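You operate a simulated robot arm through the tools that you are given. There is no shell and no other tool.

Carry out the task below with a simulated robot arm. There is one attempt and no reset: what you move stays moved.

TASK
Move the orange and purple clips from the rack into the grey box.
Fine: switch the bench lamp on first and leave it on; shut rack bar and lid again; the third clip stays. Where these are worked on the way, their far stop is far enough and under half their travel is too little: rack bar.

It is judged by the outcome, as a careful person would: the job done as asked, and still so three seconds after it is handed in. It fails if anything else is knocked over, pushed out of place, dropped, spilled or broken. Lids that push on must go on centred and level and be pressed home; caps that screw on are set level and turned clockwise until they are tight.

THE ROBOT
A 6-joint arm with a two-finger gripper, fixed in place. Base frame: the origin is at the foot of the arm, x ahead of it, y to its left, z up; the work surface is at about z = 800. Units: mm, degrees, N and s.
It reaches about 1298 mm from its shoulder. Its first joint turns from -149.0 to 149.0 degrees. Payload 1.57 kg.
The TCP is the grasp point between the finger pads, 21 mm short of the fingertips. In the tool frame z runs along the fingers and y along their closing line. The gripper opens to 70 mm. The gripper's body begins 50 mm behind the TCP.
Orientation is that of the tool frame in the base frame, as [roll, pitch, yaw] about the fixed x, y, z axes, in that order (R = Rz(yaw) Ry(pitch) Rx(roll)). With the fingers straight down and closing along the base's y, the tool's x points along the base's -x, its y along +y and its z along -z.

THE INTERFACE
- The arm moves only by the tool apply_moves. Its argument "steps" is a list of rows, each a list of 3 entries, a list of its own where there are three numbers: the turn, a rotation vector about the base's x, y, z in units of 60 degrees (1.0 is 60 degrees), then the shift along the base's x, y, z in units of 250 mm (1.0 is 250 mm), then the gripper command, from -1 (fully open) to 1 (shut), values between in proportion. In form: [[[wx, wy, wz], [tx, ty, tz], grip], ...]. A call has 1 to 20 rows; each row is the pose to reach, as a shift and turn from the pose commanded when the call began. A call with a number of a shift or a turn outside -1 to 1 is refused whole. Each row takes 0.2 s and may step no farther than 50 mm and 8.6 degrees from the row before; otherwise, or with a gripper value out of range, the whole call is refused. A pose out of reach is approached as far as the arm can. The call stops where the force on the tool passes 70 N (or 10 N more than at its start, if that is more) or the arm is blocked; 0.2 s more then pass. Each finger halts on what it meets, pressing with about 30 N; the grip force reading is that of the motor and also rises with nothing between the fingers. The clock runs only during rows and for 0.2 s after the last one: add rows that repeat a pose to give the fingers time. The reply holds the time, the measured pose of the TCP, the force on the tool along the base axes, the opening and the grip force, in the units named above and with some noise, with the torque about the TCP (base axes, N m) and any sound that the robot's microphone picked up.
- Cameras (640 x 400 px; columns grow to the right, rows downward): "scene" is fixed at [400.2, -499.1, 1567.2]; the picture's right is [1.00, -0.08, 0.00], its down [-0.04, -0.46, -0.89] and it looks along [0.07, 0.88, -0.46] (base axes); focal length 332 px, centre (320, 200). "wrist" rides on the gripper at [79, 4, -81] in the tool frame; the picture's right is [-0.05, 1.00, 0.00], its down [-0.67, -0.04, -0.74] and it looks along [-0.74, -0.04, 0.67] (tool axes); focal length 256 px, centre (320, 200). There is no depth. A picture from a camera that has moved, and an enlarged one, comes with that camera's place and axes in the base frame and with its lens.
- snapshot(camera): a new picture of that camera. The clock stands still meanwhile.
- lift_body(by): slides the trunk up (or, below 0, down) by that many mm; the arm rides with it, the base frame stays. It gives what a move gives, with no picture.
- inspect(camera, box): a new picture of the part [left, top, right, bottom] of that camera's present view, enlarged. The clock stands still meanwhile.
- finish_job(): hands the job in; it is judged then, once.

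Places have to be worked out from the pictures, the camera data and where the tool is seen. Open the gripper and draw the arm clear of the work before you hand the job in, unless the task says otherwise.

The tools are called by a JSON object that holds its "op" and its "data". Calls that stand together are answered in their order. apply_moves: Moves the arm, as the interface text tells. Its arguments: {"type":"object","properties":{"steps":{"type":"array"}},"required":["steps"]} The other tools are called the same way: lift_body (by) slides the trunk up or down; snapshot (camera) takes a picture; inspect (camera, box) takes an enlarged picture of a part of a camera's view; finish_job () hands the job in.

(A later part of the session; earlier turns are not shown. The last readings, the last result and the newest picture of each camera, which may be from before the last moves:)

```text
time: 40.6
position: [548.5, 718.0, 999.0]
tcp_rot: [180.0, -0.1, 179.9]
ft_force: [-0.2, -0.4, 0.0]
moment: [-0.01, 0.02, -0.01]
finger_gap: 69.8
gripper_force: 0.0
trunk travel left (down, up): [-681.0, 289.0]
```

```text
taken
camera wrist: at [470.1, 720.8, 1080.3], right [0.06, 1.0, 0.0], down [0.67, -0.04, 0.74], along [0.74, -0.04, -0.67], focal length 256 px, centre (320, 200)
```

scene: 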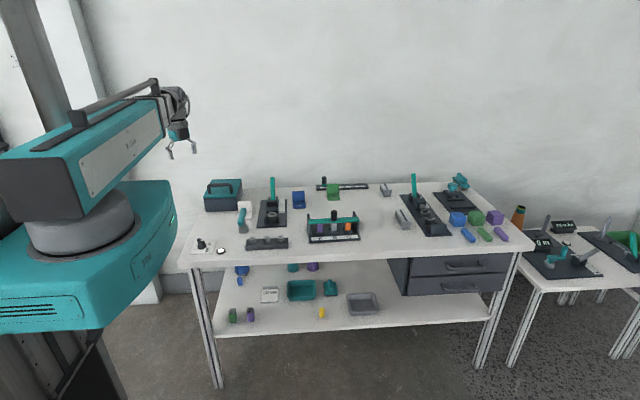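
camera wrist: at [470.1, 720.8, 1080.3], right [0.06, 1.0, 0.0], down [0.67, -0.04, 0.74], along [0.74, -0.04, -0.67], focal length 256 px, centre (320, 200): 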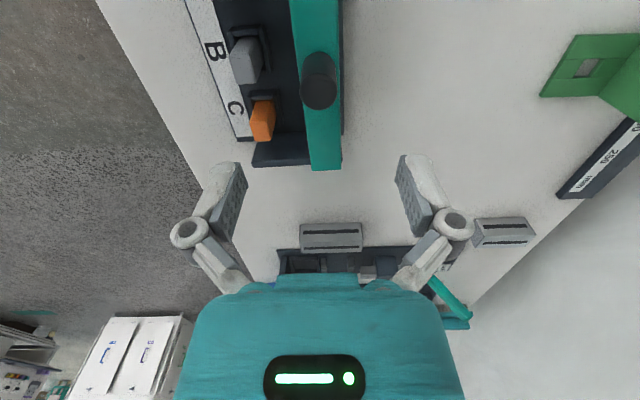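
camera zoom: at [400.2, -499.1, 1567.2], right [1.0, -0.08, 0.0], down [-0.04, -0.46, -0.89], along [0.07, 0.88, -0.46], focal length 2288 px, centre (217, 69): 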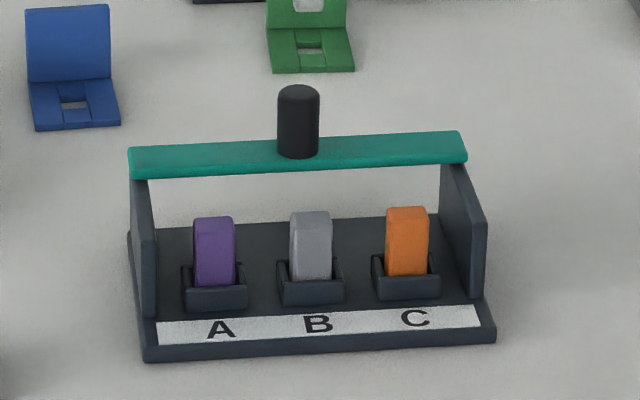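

The bar is open and clips exposed. Before taking a clip I'll open the box lid; raise and travel toward the box for a close look, facing +y.

{"op": "lift_body", "data": {"by": 120}}

{"op": "apply_moves", "data": {"steps": [[[0, 0, 0.1], [-0.12, 0, 0], -1], [[0, 0, 0.2], [-0.24, 0, 0], -1], [[0, 0, 0.3], [-0.36, 0, 0], -1], [[0, 0, 0.4], [-0.48, 0, 0], -1], [[0, 0, 0.5], [-0.6, 0, 0], -1], [[0, 0, 0.6], [-0.72, 0, 0], -1], [[0, 0, 0.7], [-0.84, 0, 0], -1], [[0, 0, 0.8], [-0.97, 0, 0], -1]]}}

{"op": "apply_moves", "data": {"steps": [[[0, 0, 0.1], [-0.12, 0, 0], -1], [[0, 0, 0.2], [-0.24, 0, 0], -1], [[0, 0, 0.3], [-0.36, 0, 0], -1], [[0, 0, 0.4], [-0.48, 0, 0], -1], [[0, 0, 0.5], [-0.6, 0, 0], -1], [[0, 0, 0.6], [-0.72, 0.02, 0], -1], [[0, 0, 0.7], [-0.84, 0.04, 0], -1], [[0, 0, 0.7], [-0.97, 0.08, 0], -1]]}}

{"op": "snapshot", "data": {"camera": "wrist"}}

```text
time: 42.1
position: [548.9, 716.8, 1119.3]
tcp_rot: [-180.0, 0.1, 179.9]
ft_force: [0.4, 0.4, 1.0]
moment: [-0.02, 0.0, -0.02]
finger_gap: 70.1
gripper_force: 0.1
trunk travel left (down, up): [-801.0, 169.0]
```

```text
time: 43.9
position: [304.9, 715.3, 1119.4]
tcp_rot: [-180.0, -0.1, -132.1]
ft_force: [0.3, -0.1, 0.8]
moment: [0.01, 0.0, 0.01]
finger_gap: 70.1
gripper_force: 0.1
trunk travel left (down, up): [-801.0, 169.0]
```

```text
time: 45.7
position: [62.0, 737.0, 1120.2]
tcp_rot: [179.9, 0.0, -90.2]
ft_force: [0.0, 0.1, 0.2]
moment: [0.0, 0.0, 0.02]
finger_gap: 69.9
gripper_force: 0.0
trunk travel left (down, up): [-801.0, 169.0]
```

```text
taken
camera wrist: at [57.7, 656.9, 1200.4], right [-1.0, 0.05, 0.0], down [0.04, 0.67, 0.74], along [0.04, 0.74, -0.67], focal length 256 px, centre (320, 200)
```

wrist: 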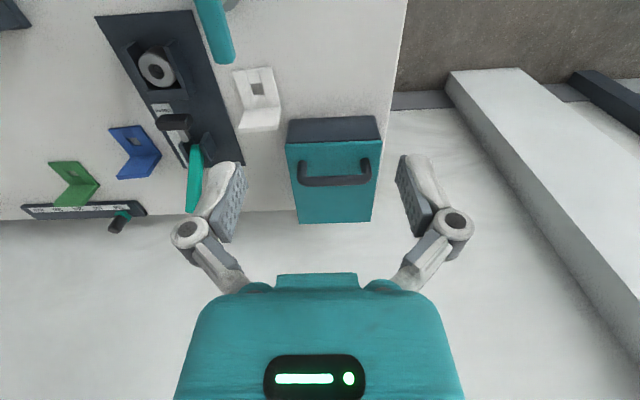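

{"op": "inspect", "data": {"camera": "wrist", "box": [260, 100, 400, 240]}}

{"op": "inspect", "data": {"camera": "scene", "box": [190, 165, 260, 220]}}

```text
2.86 times, centred on (330, 170) of wrist
camera zoom: at [57.7, 656.9, 1200.4], right [-1.0, 0.05, 0.0], down [0.04, 0.67, 0.74], along [0.04, 0.74, -0.67], focal length 731 px, centre (291, 286)
```

zoom: 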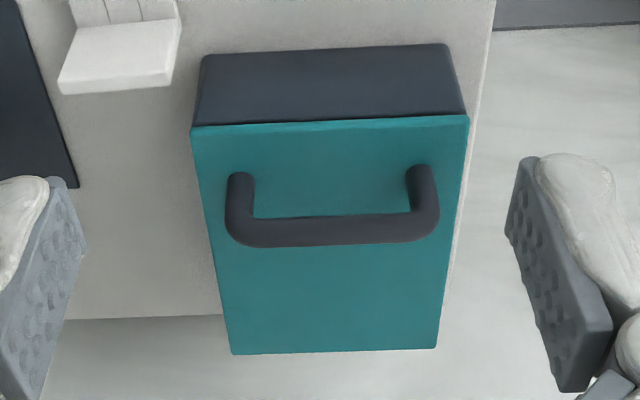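

```text
7.27 times, centred on (225, 192) of scene
camera zoom: at [400.2, -499.1, 1567.2], right [1.0, -0.08, 0.0], down [-0.04, -0.46, -0.89], along [0.07, 0.88, -0.46], focal length 2413 px, centre (1011, 254)
```

zoom: 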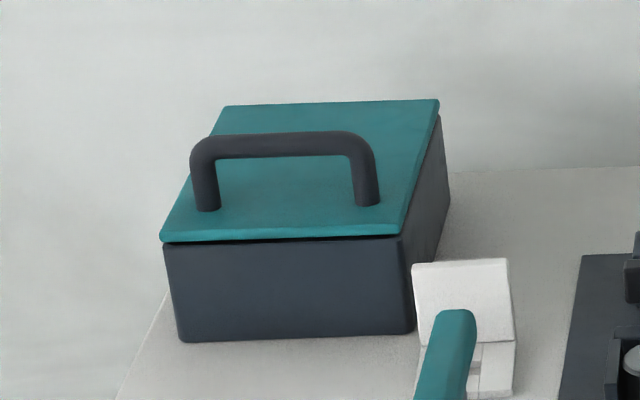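

The lid is about 148 × 207 mm (x −25…123, y 888…1095, top z≈875), surely hinged at the back, with its handle bar at about (50, 922, 922). I plan to hook closed fingers, tilted ~59° forward, under the handle bar and lift with the trunk; first tilt and close the fingers here to see how the arm responds.

{"op": "apply_moves", "data": {"steps": [[[0.14, 0, 0], [-0.01, 0, 0.007], -0.5], [[0.28, 0, 0], [-0.02, 0, 0.027], 0], [[0.42, 0, 0], [-0.03, 0, 0.061], 0.5], [[0.56, 0, 0], [-0.04, 0, 0.107], 1], [[0.7, 0, 0], [-0.05, 0, 0.164], 1], [[0.84, 0, 0], [-0.05, 0, 0.232], 1], [[0.98, 0, 0], [-0.05, 0, 0.308], 1]]}}

{"op": "snapshot", "data": {"camera": "wrist"}}

{"op": "snapshot", "data": {"camera": "scene"}}

```text
time: 47.3
position: [51.9, 737.3, 1208.6]
tcp_rot: [179.8, 58.9, -90.3]
ft_force: [-0.4, 0.3, 0.9]
moment: [0.01, 0.03, 0.01]
finger_gap: 0.3
gripper_force: 28.0
out of reach, approached as far as the arm can: row 4, 5, 6, 7
trunk travel left (down, up): [-801.0, 169.0]
```

```text
taken
camera wrist: at [47.5, 626.3, 1183.4], right [-1.0, 0.03, 0.05], down [0.04, -0.29, 0.96], along [0.04, 0.96, 0.29], focal length 256 px, centre (320, 200)
```

wrist: 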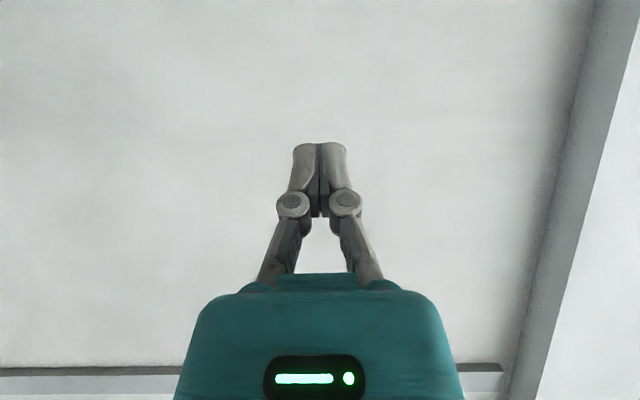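

```text
taken
```

scene: 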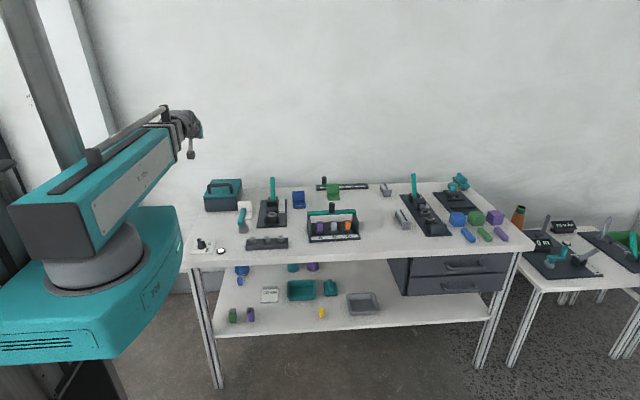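

Tilting works (TCP is ~183 mm from the wrist pivot). Now I lower the trunk so the fingers are level with the handle gap, still well in front of the box.

{"op": "lift_body", "data": {"by": -265}}

{"op": "snapshot", "data": {"camera": "wrist"}}

{"op": "snapshot", "data": {"camera": "scene"}}

```text
time: 50.0
position: [51.2, 738.3, 942.6]
tcp_rot: [179.8, 58.8, -90.3]
ft_force: [-0.8, -0.7, -0.1]
moment: [0.01, 0.01, 0.01]
finger_gap: 0.0
gripper_force: 28.5
trunk travel left (down, up): [-536.0, 434.0]
```

```text
taken
camera wrist: at [47.5, 626.5, 918.2], right [-1.0, 0.03, 0.05], down [0.04, -0.29, 0.96], along [0.04, 0.96, 0.29], focal length 256 px, centre (320, 200)
```

wrist: 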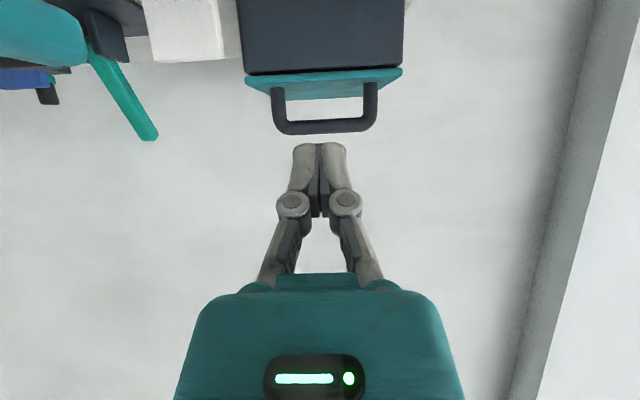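

```text
taken
```

scene: 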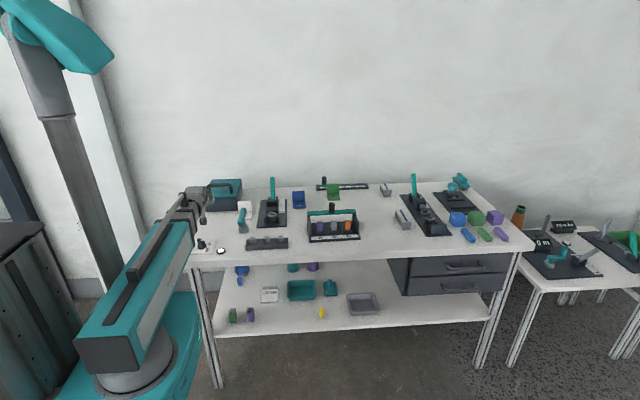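

The view confirms the bar centre at about z=923 and lid top 876. Lower 36 mm and then slide forward so the tips go under the bar.

{"op": "lift_body", "data": {"by": -36}}

{"op": "apply_moves", "data": {"steps": [[[0, 0, 0], [0, 0.15, 0], 1], [[0, 0, 0], [0, 0.3, 0], 1], [[0, 0, 0], [0, 0.4, 0], 1], [[0, 0, 0], [0, 0.5, 0], 1], [[0, 0, 0], [0, 0.58, 0], 1], [[0, 0, 0], [0, 0.62, 0], 1]]}}

{"op": "snapshot", "data": {"camera": "wrist"}}

{"op": "inspect", "data": {"camera": "scene", "box": [180, 160, 280, 240]}}

```text
time: 50.9
position: [51.5, 735.7, 908.6]
tcp_rot: [179.8, 58.8, -90.4]
ft_force: [0.3, -0.2, -0.8]
moment: [0.01, -0.02, 0.02]
finger_gap: 0.1
gripper_force: 28.6
trunk travel left (down, up): [-500.0, 470.0]
```

```text
time: 52.2
position: [51.6, 893.8, 908.1]
tcp_rot: [179.8, 58.8, -90.3]
ft_force: [-0.2, -0.5, 0.2]
moment: [0.01, 0.0, 0.0]
finger_gap: 0.0
gripper_force: 28.9
out of reach, approached as far as the arm can: row 3
trunk travel left (down, up): [-500.0, 470.0]
```

```text
taken
camera wrist: at [48.6, 782.2, 882.2], right [-1.0, 0.03, 0.05], down [0.04, -0.29, 0.96], along [0.04, 0.96, 0.29], focal length 256 px, centre (320, 200)
```

wrist: 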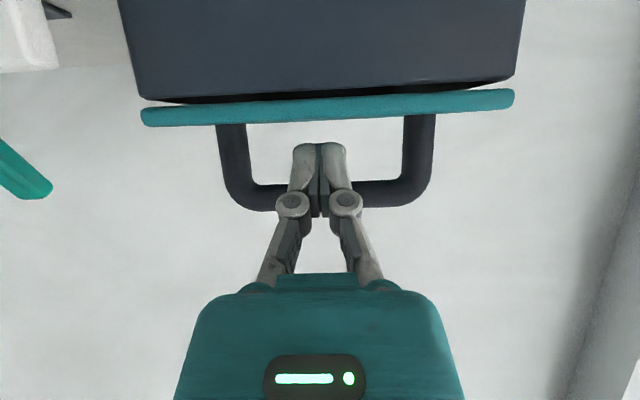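

```text
5.00 times, centred on (230, 200) of scene
camera zoom: at [400.2, -499.1, 1567.2], right [1.0, -0.08, 0.0], down [-0.04, -0.46, -0.89], along [0.07, 0.88, -0.46], focal length 1659 px, centre (770, 200)
```

zoom: 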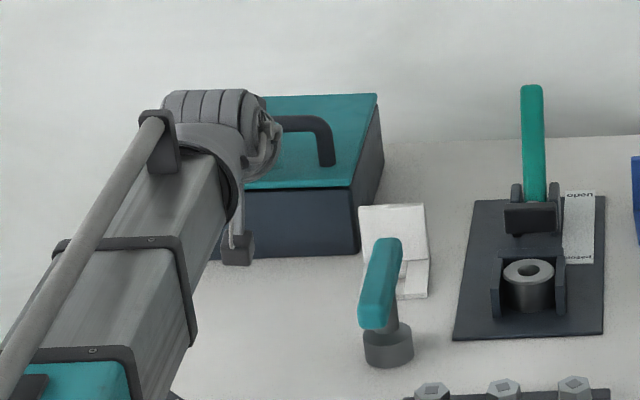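

The tips are just in front of and below the bar. Going 13 mm further so they pass beneath it.

{"op": "apply_moves", "data": {"steps": [[[0, 0, 0], [0, 0.025, 0], 1], [[0, 0, 0], [0, 0.052, 0], 1], [[0, 0, 0], [0, 0.052, 0], 1]]}}

{"op": "lift_body", "data": {"by": 12}}

{"op": "snapshot", "data": {"camera": "wrist"}}

```text
time: 53.0
position: [52.0, 906.4, 907.6]
tcp_rot: [179.8, 58.8, -90.3]
ft_force: [0.4, 0.0, 0.6]
moment: [-0.02, -0.01, 0.0]
finger_gap: 0.2
gripper_force: 28.3
trunk travel left (down, up): [-500.0, 470.0]
```

```text
time: 53.6
position: [52.2, 906.0, 920.3]
tcp_rot: [179.8, 58.8, -90.3]
ft_force: [1.3, -0.5, 0.5]
moment: [-0.02, 0.02, 0.03]
finger_gap: 0.1
gripper_force: 28.5
trunk travel left (down, up): [-512.0, 458.0]
```

```text
taken
camera wrist: at [47.9, 795.0, 894.3], right [-1.0, 0.03, 0.05], down [0.04, -0.29, 0.96], along [0.04, 0.96, 0.29], focal length 256 px, centre (320, 200)
```

wrist: 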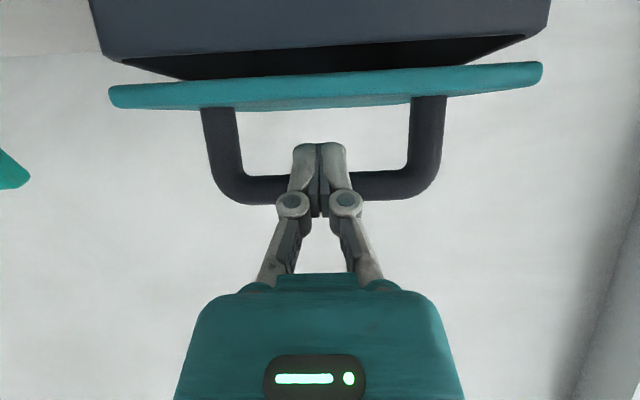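

The lid is rising (a gap opened at its front) with almost no force. Continue in alternating lift and forward steps along the lid's arc.

{"op": "lift_body", "data": {"by": 15}}

{"op": "apply_moves", "data": {"steps": [[[0, 0, 0], [0, 0.026, 0], 1], [[0, 0, 0], [0, 0.052, 0], 1]]}}

{"op": "lift_body", "data": {"by": 18}}

{"op": "apply_moves", "data": {"steps": [[[0, 0, 0], [0, 0.02, 0], 1], [[0, 0, 0], [0, 0.04, 0], 1]]}}

{"op": "snapshot", "data": {"camera": "wrist"}}

{"op": "inspect", "data": {"camera": "scene", "box": [180, 140, 280, 220]}}

```text
time: 54.3
position: [51.6, 906.5, 935.7]
tcp_rot: [179.8, 58.8, -90.2]
ft_force: [0.5, -0.2, 0.1]
moment: [-0.01, 0.0, -0.01]
finger_gap: 0.2
gripper_force: 28.2
trunk travel left (down, up): [-527.0, 443.0]
```

```text
time: 54.9
position: [52.1, 919.0, 935.0]
tcp_rot: [179.8, 58.9, -90.3]
ft_force: [-0.2, -0.3, -1.3]
moment: [-0.04, 0.0, 0.02]
finger_gap: 0.1
gripper_force: 28.3
trunk travel left (down, up): [-527.0, 443.0]
```

```text
time: 55.5
position: [53.1, 919.2, 954.2]
tcp_rot: [179.8, 58.9, -90.2]
ft_force: [0.1, -0.7, 0.4]
moment: [-0.02, -0.02, -0.01]
finger_gap: 0.2
gripper_force: 29.0
trunk travel left (down, up): [-545.0, 425.0]
```

```text
time: 56.1
position: [53.6, 930.0, 954.3]
tcp_rot: [179.8, 58.8, -90.3]
ft_force: [-0.6, -1.7, -1.8]
moment: [0.0, 0.03, -0.01]
finger_gap: 0.0
gripper_force: 28.5
trunk travel left (down, up): [-545.0, 425.0]
```

```text
taken
camera wrist: at [48.9, 817.8, 927.2], right [-1.0, 0.03, 0.05], down [0.04, -0.29, 0.96], along [0.04, 0.96, 0.29], focal length 256 px, centre (320, 200)
```

wrist: 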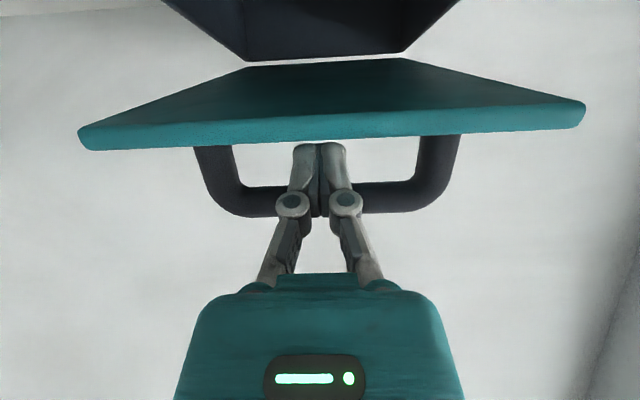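

```text
5.00 times, centred on (230, 180) of scene
camera zoom: at [400.2, -499.1, 1567.2], right [1.0, -0.08, 0.0], down [-0.04, -0.46, -0.89], along [0.07, 0.88, -0.46], focal length 1659 px, centre (770, 300)
```

zoom: 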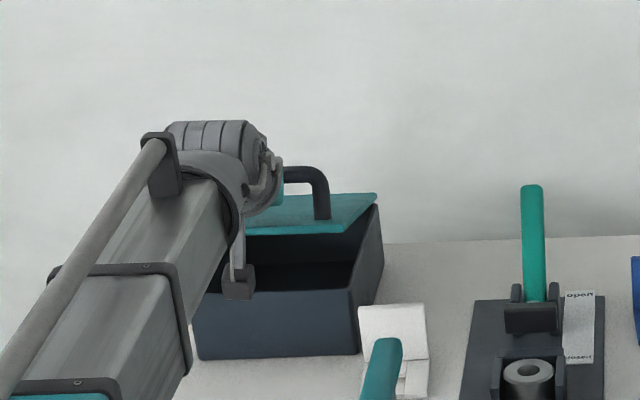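

The lid is hinged at the back and now ~18° open; the box hasn't moved. Continuing along the arc.

{"op": "lift_body", "data": {"by": 16}}

{"op": "apply_moves", "data": {"steps": [[[0, 0, 0], [0, 0.024, 0], 1], [[0, 0, 0], [0, 0.048, 0], 1]]}}

{"op": "lift_body", "data": {"by": 16}}

{"op": "apply_moves", "data": {"steps": [[[0, 0, 0], [0, 0.03, 0], 1], [[0, 0, 0], [0, 0.06, 0], 1]]}}

{"op": "lift_body", "data": {"by": 14}}

{"op": "apply_moves", "data": {"steps": [[[0, 0, 0], [0, 0.03, 0], 1], [[0, 0, 0], [0, 0.06, 0], 1]]}}

{"op": "snapshot", "data": {"camera": "wrist"}}

{"op": "inspect", "data": {"camera": "scene", "box": [180, 140, 280, 220]}}

```text
time: 56.8
position: [52.2, 928.5, 970.1]
tcp_rot: [179.8, 59.0, -90.2]
ft_force: [0.5, -0.8, 0.4]
moment: [0.02, -0.03, 0.01]
finger_gap: 0.2
gripper_force: 28.2
trunk travel left (down, up): [-561.0, 409.0]
```

```text
time: 57.4
position: [52.8, 941.5, 968.5]
tcp_rot: [179.8, 58.9, -90.2]
ft_force: [-0.3, -1.9, -1.8]
moment: [-0.03, 0.04, 0.02]
finger_gap: 0.0
gripper_force: 27.8
trunk travel left (down, up): [-561.0, 409.0]
```

```text
time: 58.0
position: [53.3, 942.4, 986.4]
tcp_rot: [179.8, 58.9, -90.3]
ft_force: [0.0, 0.1, -1.3]
moment: [0.02, -0.04, 0.0]
finger_gap: 0.2
gripper_force: 28.2
trunk travel left (down, up): [-577.0, 393.0]
```

```text
time: 58.6
position: [53.3, 956.4, 985.3]
tcp_rot: [179.8, 58.9, -90.3]
ft_force: [-0.7, -0.7, -2.3]
moment: [-0.04, 0.01, -0.01]
finger_gap: 0.3
gripper_force: 28.9
trunk travel left (down, up): [-577.0, 393.0]
```

```text
time: 59.2
position: [51.9, 956.3, 999.7]
tcp_rot: [179.8, 59.0, -90.3]
ft_force: [0.1, 0.1, -0.8]
moment: [0.01, 0.03, 0.02]
finger_gap: 0.0
gripper_force: 28.4
trunk travel left (down, up): [-591.0, 379.0]
```

```text
time: 59.8
position: [53.5, 971.5, 1000.1]
tcp_rot: [179.8, 58.9, -90.2]
ft_force: [-0.7, -0.3, -1.8]
moment: [0.03, -0.04, -0.03]
finger_gap: 0.0
gripper_force: 28.8
trunk travel left (down, up): [-591.0, 379.0]
```

```text
taken
camera wrist: at [49.0, 859.8, 973.2], right [-1.0, 0.03, 0.05], down [0.04, -0.29, 0.96], along [0.04, 0.96, 0.29], focal length 256 px, centre (320, 200)
```

wrist: 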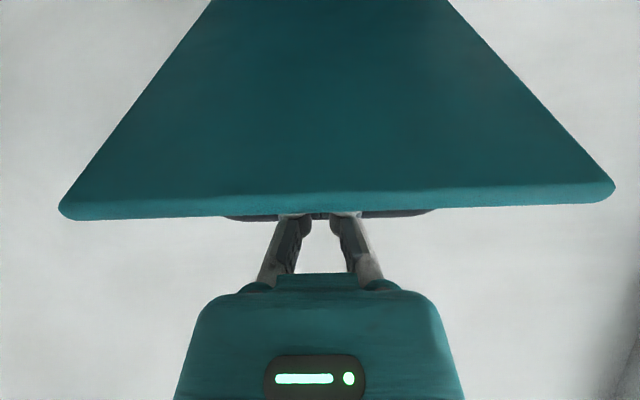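

```text
5.00 times, centred on (230, 180) of scene
camera zoom: at [400.2, -499.1, 1567.2], right [1.0, -0.08, 0.0], down [-0.04, -0.46, -0.89], along [0.07, 0.88, -0.46], focal length 1659 px, centre (770, 300)
```

zoom: 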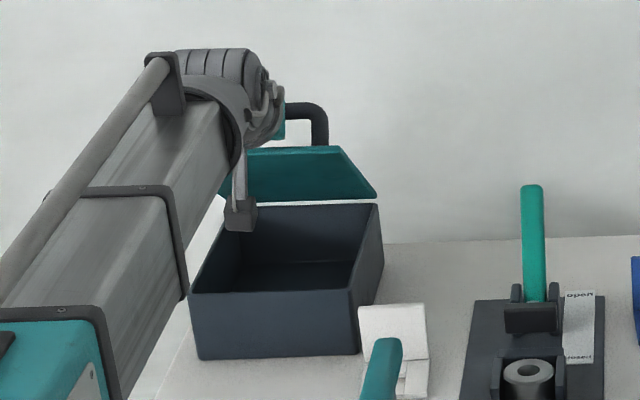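

The lid is ~36° open. To keep the lid edge off the gripper as it swings up, I'll progressively make the tool more vertical (which lowers the tip) and lift the trunk to compensate.

{"op": "apply_moves", "data": {"steps": [[[-0.06, 0, 0], [0, 0, -0.038], 1], [[-0.125, 0, 0], [0, 0, -0.079], 1]]}}

{"op": "lift_body", "data": {"by": 20}}

{"op": "apply_moves", "data": {"steps": [[[-0.06, 0, 0], [0, 0.01, -0.036], 1], [[-0.125, 0, 0], [0, 0.02, -0.071], 1]]}}

{"op": "lift_body", "data": {"by": 20}}

{"op": "snapshot", "data": {"camera": "wrist"}}

{"op": "inspect", "data": {"camera": "scene", "box": [180, 120, 280, 220]}}

```text
time: 60.4
position: [52.8, 970.8, 979.2]
tcp_rot: [179.9, 51.3, -90.2]
ft_force: [0.3, 1.0, 0.7]
moment: [0.0, 0.02, -0.02]
finger_gap: 0.0
gripper_force: 28.9
trunk travel left (down, up): [-591.0, 379.0]
```

```text
time: 61.1
position: [53.2, 971.7, 1000.0]
tcp_rot: [179.7, 51.4, -90.2]
ft_force: [0.0, -0.9, 0.7]
moment: [0.0, 0.03, -0.04]
finger_gap: 0.0
gripper_force: 28.4
trunk travel left (down, up): [-611.0, 359.0]
```

```text
time: 61.7
position: [52.8, 976.0, 980.8]
tcp_rot: [179.9, 43.9, -90.2]
ft_force: [0.9, -0.3, 0.1]
moment: [-0.02, -0.02, -0.02]
finger_gap: 0.2
gripper_force: 28.7
trunk travel left (down, up): [-611.0, 359.0]
```

```text
time: 62.4
position: [52.5, 976.5, 1002.0]
tcp_rot: [179.9, 43.9, -90.2]
ft_force: [-1.6, -0.5, -1.2]
moment: [0.0, -0.02, 0.03]
finger_gap: 0.0
gripper_force: 28.3
trunk travel left (down, up): [-631.0, 339.0]
```

```text
taken
camera wrist: at [49.0, 861.6, 1004.8], right [-1.0, 0.04, 0.04], down [0.04, -0.04, 1.0], along [0.04, 1.0, 0.04], focal length 256 px, centre (320, 200)
```

wrist: 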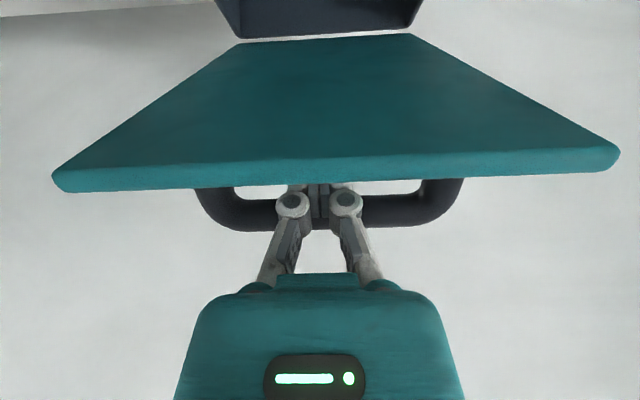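

```text
4.00 times, centred on (230, 170) of scene
camera zoom: at [400.2, -499.1, 1567.2], right [1.0, -0.08, 0.0], down [-0.04, -0.46, -0.89], along [0.07, 0.88, -0.46], focal length 1327 px, centre (680, 320)
```

zoom: 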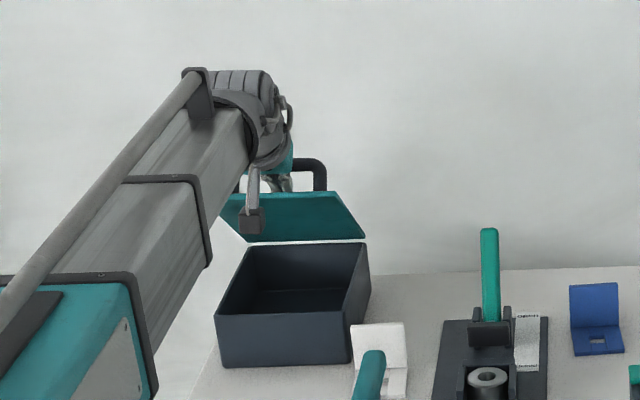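

Good clearance now. Continue: forward/lift, tilt a bit more upright, lift.

{"op": "apply_moves", "data": {"steps": [[[0, 0, 0], [0, 0.028, 0], 1], [[0, 0, 0], [0, 0.056, 0], 1]]}}

{"op": "lift_body", "data": {"by": 12}}

{"op": "apply_moves", "data": {"steps": [[[-0.06, 0, 0], [0, 0.0, -0.031], 1], [[-0.125, 0, 0], [0, 0.0, -0.062], 1]]}}

{"op": "lift_body", "data": {"by": 15}}

{"op": "apply_moves", "data": {"steps": [[[0, 0, 0], [0, 0.028, 0], 1], [[0, 0, 0], [0, 0.056, 0], 1]]}}

{"op": "lift_body", "data": {"by": 8}}

{"op": "apply_moves", "data": {"steps": [[[-0.06, 0, 0], [0, 0.0, -0.026], 1], [[-0.125, 0, 0], [0, 0.0, -0.052], 1]]}}

{"op": "lift_body", "data": {"by": 13}}

{"op": "snapshot", "data": {"camera": "wrist"}}

{"op": "inspect", "data": {"camera": "scene", "box": [180, 120, 280, 220]}}

```text
time: 63.0
position: [52.9, 989.7, 1001.4]
tcp_rot: [179.9, 43.9, -90.2]
ft_force: [-0.8, -2.4, -1.4]
moment: [0.04, 0.0, 0.0]
finger_gap: 0.0
gripper_force: 28.7
trunk travel left (down, up): [-631.0, 339.0]
```

```text
time: 63.5
position: [52.9, 990.0, 1014.2]
tcp_rot: [179.8, 43.9, -90.2]
ft_force: [-0.1, 0.5, -0.3]
moment: [0.03, -0.02, 0.01]
finger_gap: 0.0
gripper_force: 28.6
trunk travel left (down, up): [-643.0, 327.0]
```

```text
time: 64.2
position: [52.3, 990.6, 997.6]
tcp_rot: [179.9, 36.3, -90.2]
ft_force: [0.3, -0.5, -0.4]
moment: [0.01, -0.04, 0.01]
finger_gap: 0.0
gripper_force: 28.7
trunk travel left (down, up): [-643.0, 327.0]
```

```text
time: 64.8
position: [53.3, 990.2, 1012.3]
tcp_rot: [179.9, 36.5, -90.2]
ft_force: [0.8, 0.0, -0.1]
moment: [0.01, 0.01, -0.01]
finger_gap: 0.0
gripper_force: 28.8
trunk travel left (down, up): [-658.0, 312.0]
```

```text
time: 65.4
position: [53.4, 1005.1, 1013.4]
tcp_rot: [179.9, 36.3, -90.2]
ft_force: [-1.0, -2.8, -1.2]
moment: [0.03, 0.03, -0.02]
finger_gap: 0.1
gripper_force: 29.3
trunk travel left (down, up): [-658.0, 312.0]
```

```text
time: 66.0
position: [53.4, 1005.3, 1020.3]
tcp_rot: [179.9, 36.5, -90.2]
ft_force: [0.1, -0.3, 0.2]
moment: [0.0, 0.01, -0.04]
finger_gap: 0.0
gripper_force: 28.5
trunk travel left (down, up): [-666.0, 304.0]
```

```text
time: 66.5
position: [52.9, 1005.7, 1007.1]
tcp_rot: [179.9, 29.0, -90.2]
ft_force: [0.6, 0.7, 0.0]
moment: [0.01, -0.01, 0.01]
finger_gap: 0.0
gripper_force: 28.7
trunk travel left (down, up): [-666.0, 304.0]
```

```text
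time: 67.2
position: [53.9, 1005.5, 1019.5]
tcp_rot: [180.0, 29.0, -90.2]
ft_force: [-1.0, -0.1, -0.2]
moment: [0.0, 0.01, 0.02]
finger_gap: 0.0
gripper_force: 28.5
trunk travel left (down, up): [-679.0, 291.0]
```

```text
taken
camera wrist: at [49.5, 895.2, 1053.1], right [-1.0, 0.05, 0.03], down [0.04, 0.22, 0.97], along [0.04, 0.97, -0.22], focal length 256 px, centre (320, 200)
```

wrist: 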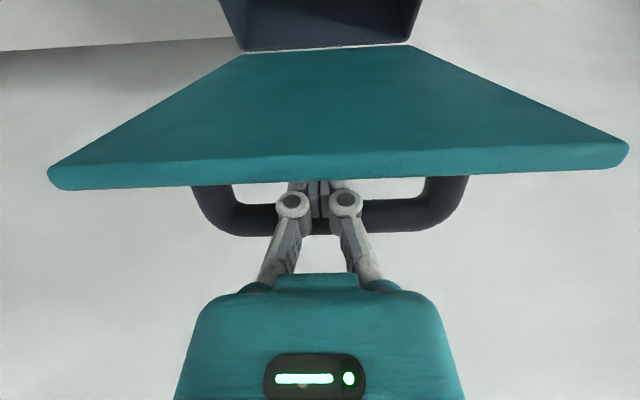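

```text
4.00 times, centred on (230, 170) of scene
camera zoom: at [400.2, -499.1, 1567.2], right [1.0, -0.08, 0.0], down [-0.04, -0.46, -0.89], along [0.07, 0.88, -0.46], focal length 1327 px, centre (680, 320)
```

zoom: 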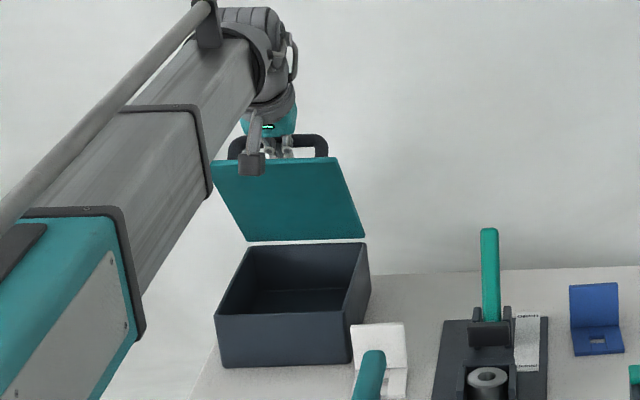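

~50° open and unproblematic. Now mostly forward motion, with a little more uprighting.

{"op": "apply_moves", "data": {"steps": [[[0, 0, 0], [0, 0.04, 0], 1], [[0, 0, 0], [0, 0.08, 0], 1], [[0, 0, 0], [0, 0.1, 0], 1]]}}

{"op": "lift_body", "data": {"by": 10}}

{"op": "apply_moves", "data": {"steps": [[[-0.06, 0, 0], [0, 0.03, -0.02], 1], [[-0.125, 0, 0], [0, 0.06, -0.042], 1], [[-0.125, 0, 0], [0, 0.09, -0.042], 1]]}}

{"op": "lift_body", "data": {"by": 12}}

{"op": "snapshot", "data": {"camera": "wrist"}}

{"op": "inspect", "data": {"camera": "scene", "box": [180, 120, 280, 220]}}

```text
time: 68.0
position: [54.0, 1030.2, 1021.1]
tcp_rot: [179.9, 29.0, -90.1]
ft_force: [-0.3, -4.5, -0.9]
moment: [0.02, 0.02, -0.02]
finger_gap: 0.0
gripper_force: 28.5
trunk travel left (down, up): [-679.0, 291.0]
```

```text
time: 68.5
position: [53.9, 1030.1, 1030.1]
tcp_rot: [179.9, 29.0, -90.1]
ft_force: [0.2, -0.1, 0.9]
moment: [0.03, 0.01, -0.02]
finger_gap: 0.2
gripper_force: 28.3
trunk travel left (down, up): [-689.0, 281.0]
```

```text
time: 69.3
position: [53.5, 1052.9, 1020.6]
tcp_rot: [180.0, 21.5, -90.2]
ft_force: [1.2, -0.4, -0.6]
moment: [0.06, 0.04, 0.01]
finger_gap: 0.0
gripper_force: 28.9
trunk travel left (down, up): [-689.0, 281.0]
```

```text
time: 69.9
position: [54.2, 1052.3, 1032.7]
tcp_rot: [179.9, 21.5, -90.1]
ft_force: [0.1, -0.1, -0.1]
moment: [-0.02, 0.0, -0.02]
finger_gap: 0.0
gripper_force: 28.7
trunk travel left (down, up): [-701.0, 269.0]
```

```text
taken
camera wrist: at [50.2, 948.2, 1078.5], right [-1.0, 0.05, 0.02], down [0.04, 0.35, 0.94], along [0.04, 0.94, -0.35], focal length 256 px, centre (320, 200)
```

wrist: 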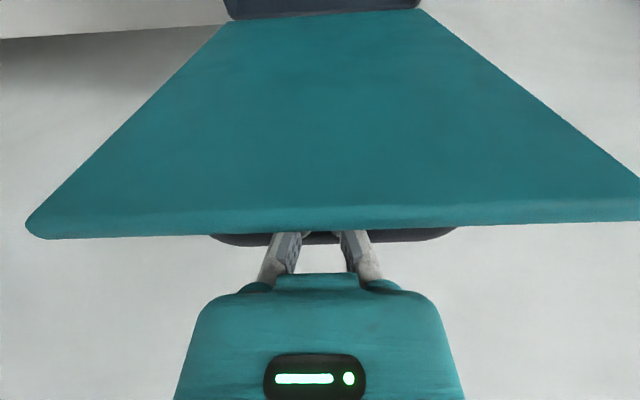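

```text
4.00 times, centred on (230, 170) of scene
camera zoom: at [400.2, -499.1, 1567.2], right [1.0, -0.08, 0.0], down [-0.04, -0.46, -0.89], along [0.07, 0.88, -0.46], focal length 1327 px, centre (680, 320)
```

zoom: 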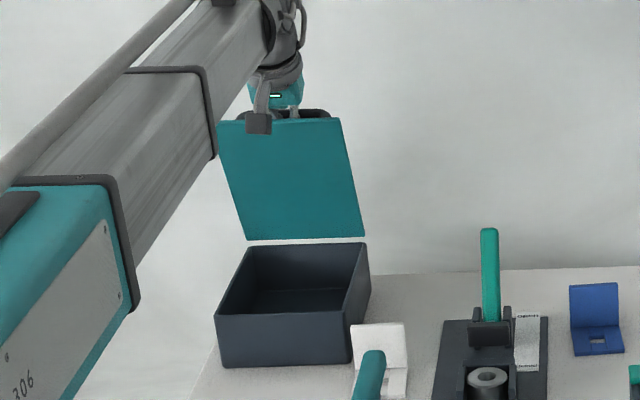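

About 68° open; the lid edge is getting close to the fingers, so upright the tool further, lift, then push on past vertical.

{"op": "apply_moves", "data": {"steps": [[[-0.08, 0, 0], [0, 0.01, -0.022], 1], [[-0.16, 0, 0], [0, 0.02, -0.038], 1], [[-0.24, 0, 0], [0, 0.03, -0.046], 1]]}}

{"op": "lift_body", "data": {"by": 12}}

{"op": "apply_moves", "data": {"steps": [[[0, 0, 0], [0, 0.04, 0], 1], [[0, 0, 0], [0, 0.08, 0], 1], [[-0.06, 0, 0], [0, 0.12, 0], 1], [[-0.12, 0, 0], [0, 0.15, 0], 1]]}}

{"op": "snapshot", "data": {"camera": "wrist"}}

{"op": "inspect", "data": {"camera": "scene", "box": [180, 120, 280, 220]}}

```text
time: 70.7
position: [53.1, 1060.3, 1018.9]
tcp_rot: [-180.0, 6.9, -90.0]
ft_force: [0.2, 0.4, 0.6]
moment: [-0.01, -0.02, 0.01]
finger_gap: 0.0
gripper_force: 28.5
trunk travel left (down, up): [-701.0, 269.0]
```

```text
time: 71.3
position: [53.0, 1060.5, 1032.9]
tcp_rot: [-180.0, 7.1, -90.1]
ft_force: [1.2, -0.3, -0.8]
moment: [0.01, -0.01, -0.02]
finger_gap: 0.0
gripper_force: 28.2
trunk travel left (down, up): [-713.0, 257.0]
```

```text
time: 72.3
position: [55.7, 1098.3, 1031.5]
tcp_rot: [180.0, -0.1, -90.3]
ft_force: [0.4, 0.4, -0.3]
moment: [0.0, -0.01, 0.03]
finger_gap: 0.0
gripper_force: 28.6
trunk travel left (down, up): [-713.0, 257.0]
```

```text
taken
camera wrist: at [50.5, 1017.9, 1112.5], right [-1.0, 0.06, 0.0], down [0.04, 0.67, 0.74], along [0.04, 0.74, -0.67], focal length 256 px, centre (320, 200)
```

wrist: 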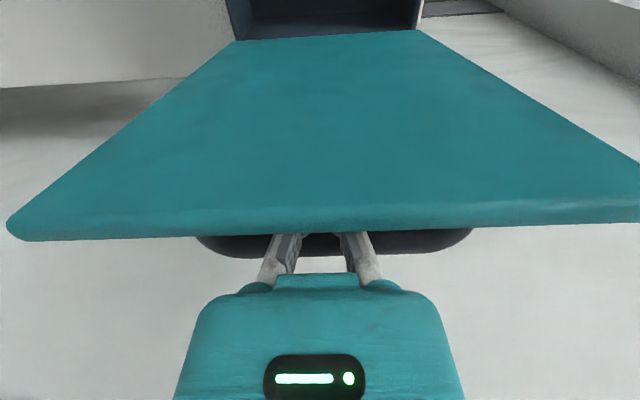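

```text
4.00 times, centred on (230, 170) of scene
camera zoom: at [400.2, -499.1, 1567.2], right [1.0, -0.08, 0.0], down [-0.04, -0.46, -0.89], along [0.07, 0.88, -0.46], focal length 1327 px, centre (680, 320)
```

zoom: 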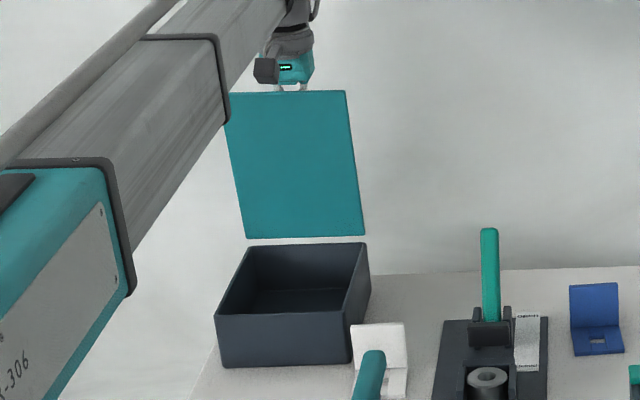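

Lid is ~80° open. Before pushing further back I need to judge how far away the wall is.

{"op": "inspect", "data": {"camera": "scene", "box": [100, 230, 220, 320]}}

{"op": "snapshot", "data": {"camera": "scene"}}

```text
4.44 times, centred on (160, 275) of scene
camera zoom: at [400.2, -499.1, 1567.2], right [1.0, -0.08, 0.0], down [-0.04, -0.46, -0.89], along [0.07, 0.88, -0.46], focal length 1475 px, centre (1031, -133)
```

zoom: 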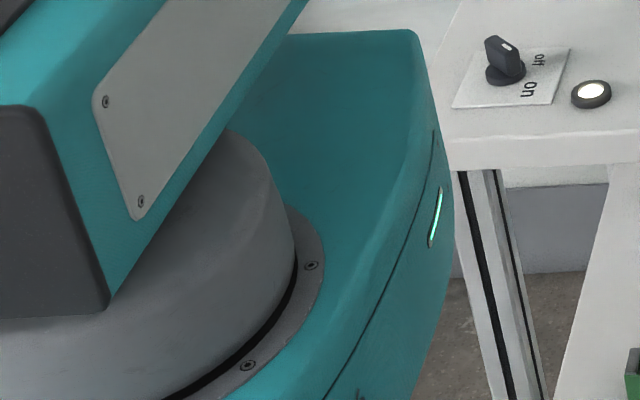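

```text
taken
```

scene: 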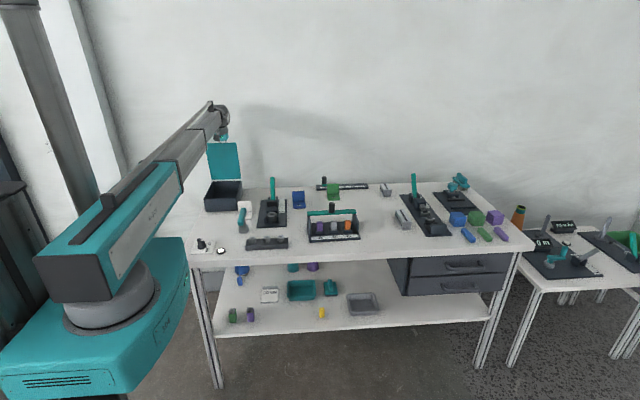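

The wall is at about y≈1240, so pushing the TCP to about 1150–1160 is safe. Pushing the lid gently past vertical to its stop.

{"op": "apply_moves", "data": {"steps": [[[0, 0, 0], [0, 0.03, 0], 1], [[0, 0, 0], [0, 0.06, 0], 1], [[0, 0, 0], [0, 0.09, 0], 1], [[0, 0, 0], [0, 0.12, 0], 1]]}}

{"op": "snapshot", "data": {"camera": "wrist"}}

{"op": "inspect", "data": {"camera": "scene", "box": [180, 120, 280, 220]}}

```text
time: 73.3
position: [54.3, 1111.7, 1030.9]
tcp_rot: [-180.0, -0.1, -90.1]
ft_force: [0.1, -0.3, 0.3]
moment: [-0.01, -0.01, 0.01]
finger_gap: 0.0
gripper_force: 28.9
out of reach, approached as far as the arm can: row 3, 4
trunk travel left (down, up): [-713.0, 257.0]
```

```text
taken
camera wrist: at [50.1, 1032.0, 1112.5], right [-1.0, 0.06, 0.0], down [0.04, 0.67, 0.74], along [0.04, 0.74, -0.67], focal length 256 px, centre (320, 200)
```

wrist: 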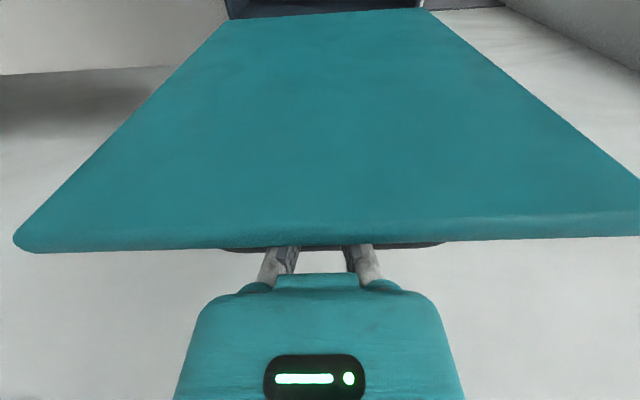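

```text
4.00 times, centred on (230, 170) of scene
camera zoom: at [400.2, -499.1, 1567.2], right [1.0, -0.08, 0.0], down [-0.04, -0.46, -0.89], along [0.07, 0.88, -0.46], focal length 1327 px, centre (680, 320)
```

zoom: 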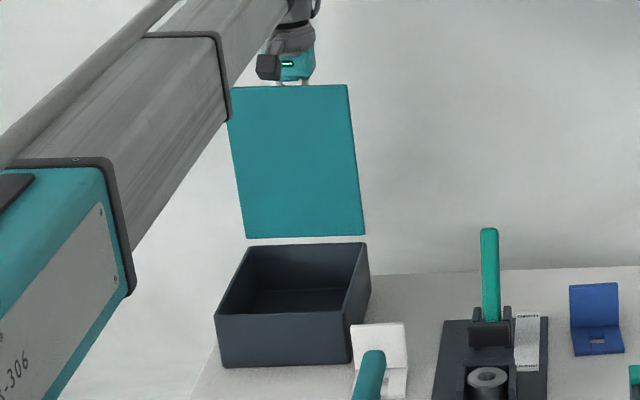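

The arm's horizontal reach ends at y≈1112 with a vertical tool; tilting the tips forward by ~15° gains ~45 mm more to push the lid past vertical.

{"op": "apply_moves", "data": {"steps": [[[0.08, 0, 0], [0, 0.0, 0.003], 1], [[0.16, 0, 0], [0, 0.04, 0.01], 1], [[0.25, 0, 0], [0, 0.08, 0.025], 1], [[0.25, 0, 0], [0, 0.12, 0.025], 1]]}}

{"op": "snapshot", "data": {"camera": "wrist"}}

{"op": "inspect", "data": {"camera": "scene", "box": [180, 120, 280, 220]}}

```text
time: 74.2
position: [53.1, 1118.9, 1034.6]
tcp_rot: [-180.0, 12.5, -90.0]
ft_force: [-0.5, -6.0, -8.2]
moment: [-1.29, 0.26, 0.05]
finger_gap: 5.9
gripper_force: 28.7
trunk travel left (down, up): [-713.0, 257.0]
stopped in row 4: the force on the tool passed its limit at 74 N (the readings are from after the stop); the commanded pose is now the measured one
```

```text
taken
camera wrist: at [49.7, 1023.1, 1097.3], right [-1.0, 0.05, 0.01], down [0.04, 0.49, 0.87], along [0.04, 0.87, -0.49], focal length 256 px, centre (320, 200)
```

wrist: 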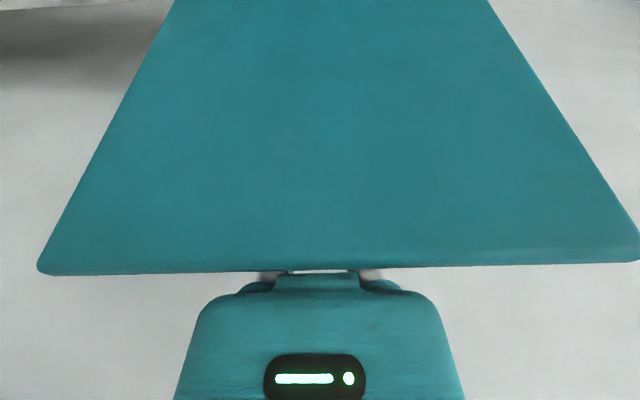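

```text
4.00 times, centred on (230, 170) of scene
camera zoom: at [400.2, -499.1, 1567.2], right [1.0, -0.08, 0.0], down [-0.04, -0.46, -0.89], along [0.07, 0.88, -0.46], focal length 1327 px, centre (680, 320)
```

zoom: 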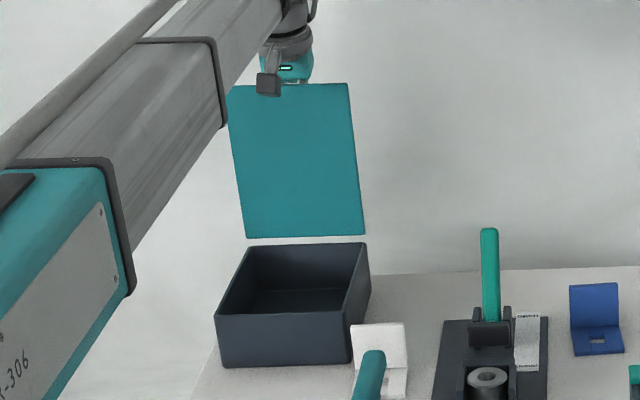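

The force limit tripped: the lid seems to have reached about 90°, perhaps its stop, and the box hasn't moved. I'll back off a little, upright the tool, and see whether the lid stays.

{"op": "apply_moves", "data": {"steps": [[[0, 0, 0], [0, -0.016, 0], 1], [[-0.1, 0, 0], [0, -0.03, -0.01], 1], [[-0.2, 0, 0], [0, -0.04, -0.016], 1], [[-0.2, 0, 0], [0, -0.06, -0.016], 1]]}}

{"op": "snapshot", "data": {"camera": "wrist"}}

{"op": "inspect", "data": {"camera": "scene", "box": [180, 120, 280, 220]}}

```text
time: 75.2
position: [54.4, 1104.7, 1030.7]
tcp_rot: [180.0, 0.6, -89.9]
ft_force: [-0.5, -0.2, 0.4]
moment: [0.0, 0.0, 0.0]
finger_gap: 0.0
gripper_force: 29.0
trunk travel left (down, up): [-713.0, 257.0]
```

```text
taken
camera wrist: at [49.4, 1023.7, 1111.5], right [-1.0, 0.05, 0.0], down [0.04, 0.66, 0.75], along [0.04, 0.75, -0.66], focal length 256 px, centre (320, 200)
```

wrist: 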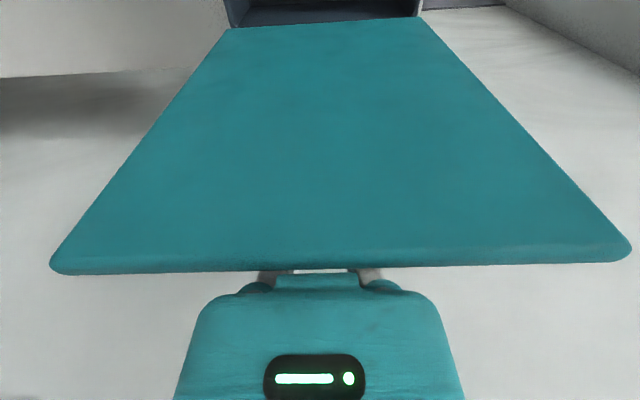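

```text
4.00 times, centred on (230, 170) of scene
camera zoom: at [400.2, -499.1, 1567.2], right [1.0, -0.08, 0.0], down [-0.04, -0.46, -0.89], along [0.07, 0.88, -0.46], focal length 1327 px, centre (680, 320)
```

zoom: 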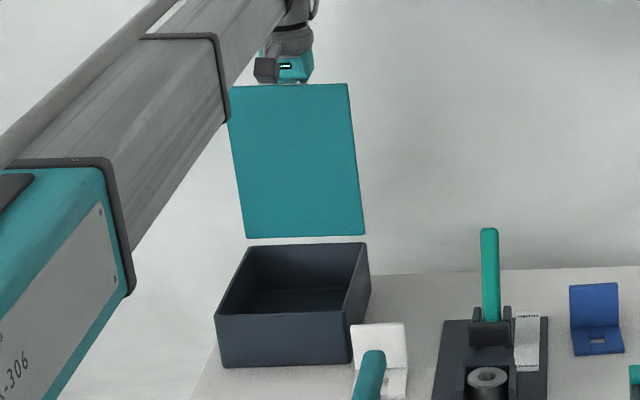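

The lid stays at about 90° or slightly past, with zero force. The fingers are in the handle gap; I'll move slightly +y to keep off the lid face, then raise the trunk to withdraw them.

{"op": "apply_moves", "data": {"steps": [[[0, 0, 0], [0, 0.02, 0], 1], [[0, 0, 0], [0, 0.02, 0], 1]]}}

{"op": "lift_body", "data": {"by": 25}}

{"op": "inspect", "data": {"camera": "scene", "box": [180, 120, 280, 220]}}

```text
time: 75.8
position: [51.8, 1110.4, 1031.1]
tcp_rot: [-179.9, 0.7, -90.0]
ft_force: [-0.3, 0.7, 0.5]
moment: [-0.02, -0.03, 0.0]
finger_gap: 0.1
gripper_force: 28.5
trunk travel left (down, up): [-713.0, 257.0]
```

```text
time: 76.5
position: [53.3, 1110.8, 1056.1]
tcp_rot: [180.0, 0.7, -89.9]
ft_force: [-0.2, 0.7, 0.6]
moment: [0.0, 0.01, -0.04]
finger_gap: 0.1
gripper_force: 28.8
trunk travel left (down, up): [-738.0, 232.0]
```

```text
4.00 times, centred on (230, 170) of scene
camera zoom: at [400.2, -499.1, 1567.2], right [1.0, -0.08, 0.0], down [-0.04, -0.46, -0.89], along [0.07, 0.88, -0.46], focal length 1327 px, centre (680, 320)
```

zoom: 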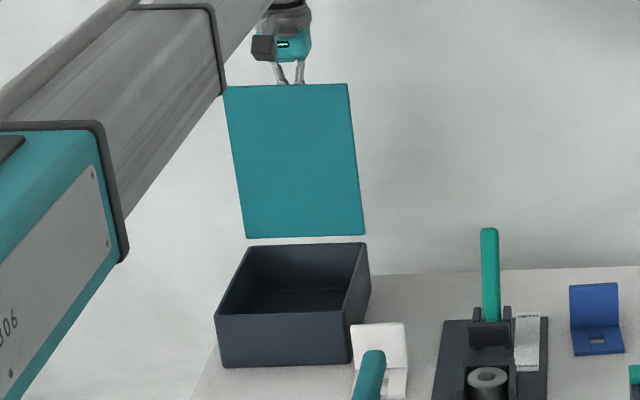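

The lid is unmoved as the fingers withdraw. Lifting fully clear.

{"op": "lift_body", "data": {"by": 80}}

{"op": "apply_moves", "data": {"steps": [[[0, 0, 0], [0, -0.15, 0], 0], [[0, 0, 0], [0, -0.3, 0], -1], [[0, 0, 0], [0, -0.48, 0], -1], [[0, 0, 0], [0, -0.65, 0], -1], [[0, 0, 0], [0, -0.82, 0], -1], [[0, 0, 0], [0, -0.96, 0], -1]]}}

{"op": "snapshot", "data": {"camera": "wrist"}}

{"op": "snapshot", "data": {"camera": "scene"}}

```text
time: 77.7
position: [53.7, 1110.4, 1136.0]
tcp_rot: [180.0, 0.8, -90.1]
ft_force: [-0.3, 0.9, 0.1]
moment: [0.02, -0.02, -0.01]
finger_gap: 0.0
gripper_force: 28.8
trunk travel left (down, up): [-818.0, 152.0]
```

```text
time: 79.1
position: [51.6, 868.4, 1137.0]
tcp_rot: [-180.0, 0.8, -90.0]
ft_force: [-0.4, -0.6, -0.3]
moment: [-0.01, -0.03, 0.02]
finger_gap: 69.9
gripper_force: 0.2
trunk travel left (down, up): [-818.0, 152.0]
```

```text
taken
camera wrist: at [46.8, 786.4, 1216.8], right [-1.0, 0.05, 0.0], down [0.04, 0.66, 0.75], along [0.04, 0.75, -0.66], focal length 256 px, centre (320, 200)
```

wrist: 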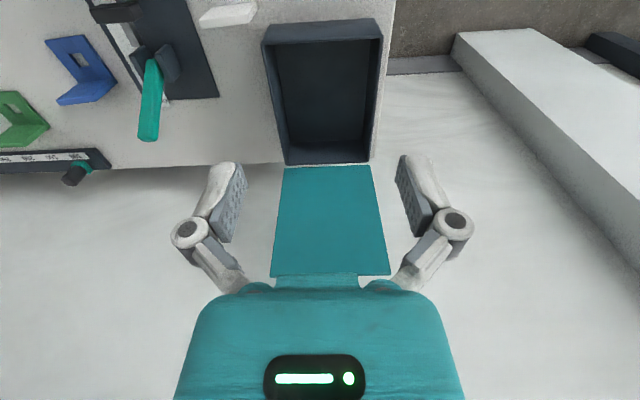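

```text
taken
```

scene: 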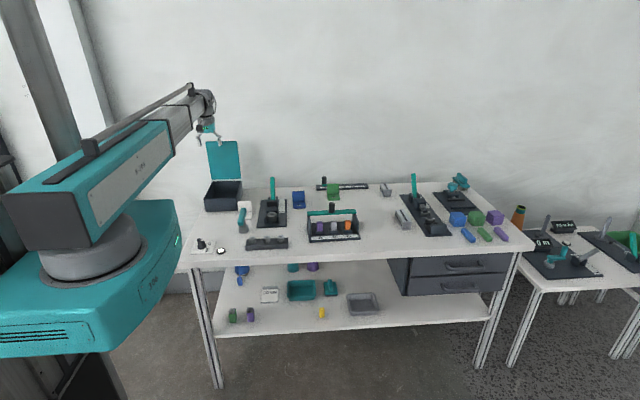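

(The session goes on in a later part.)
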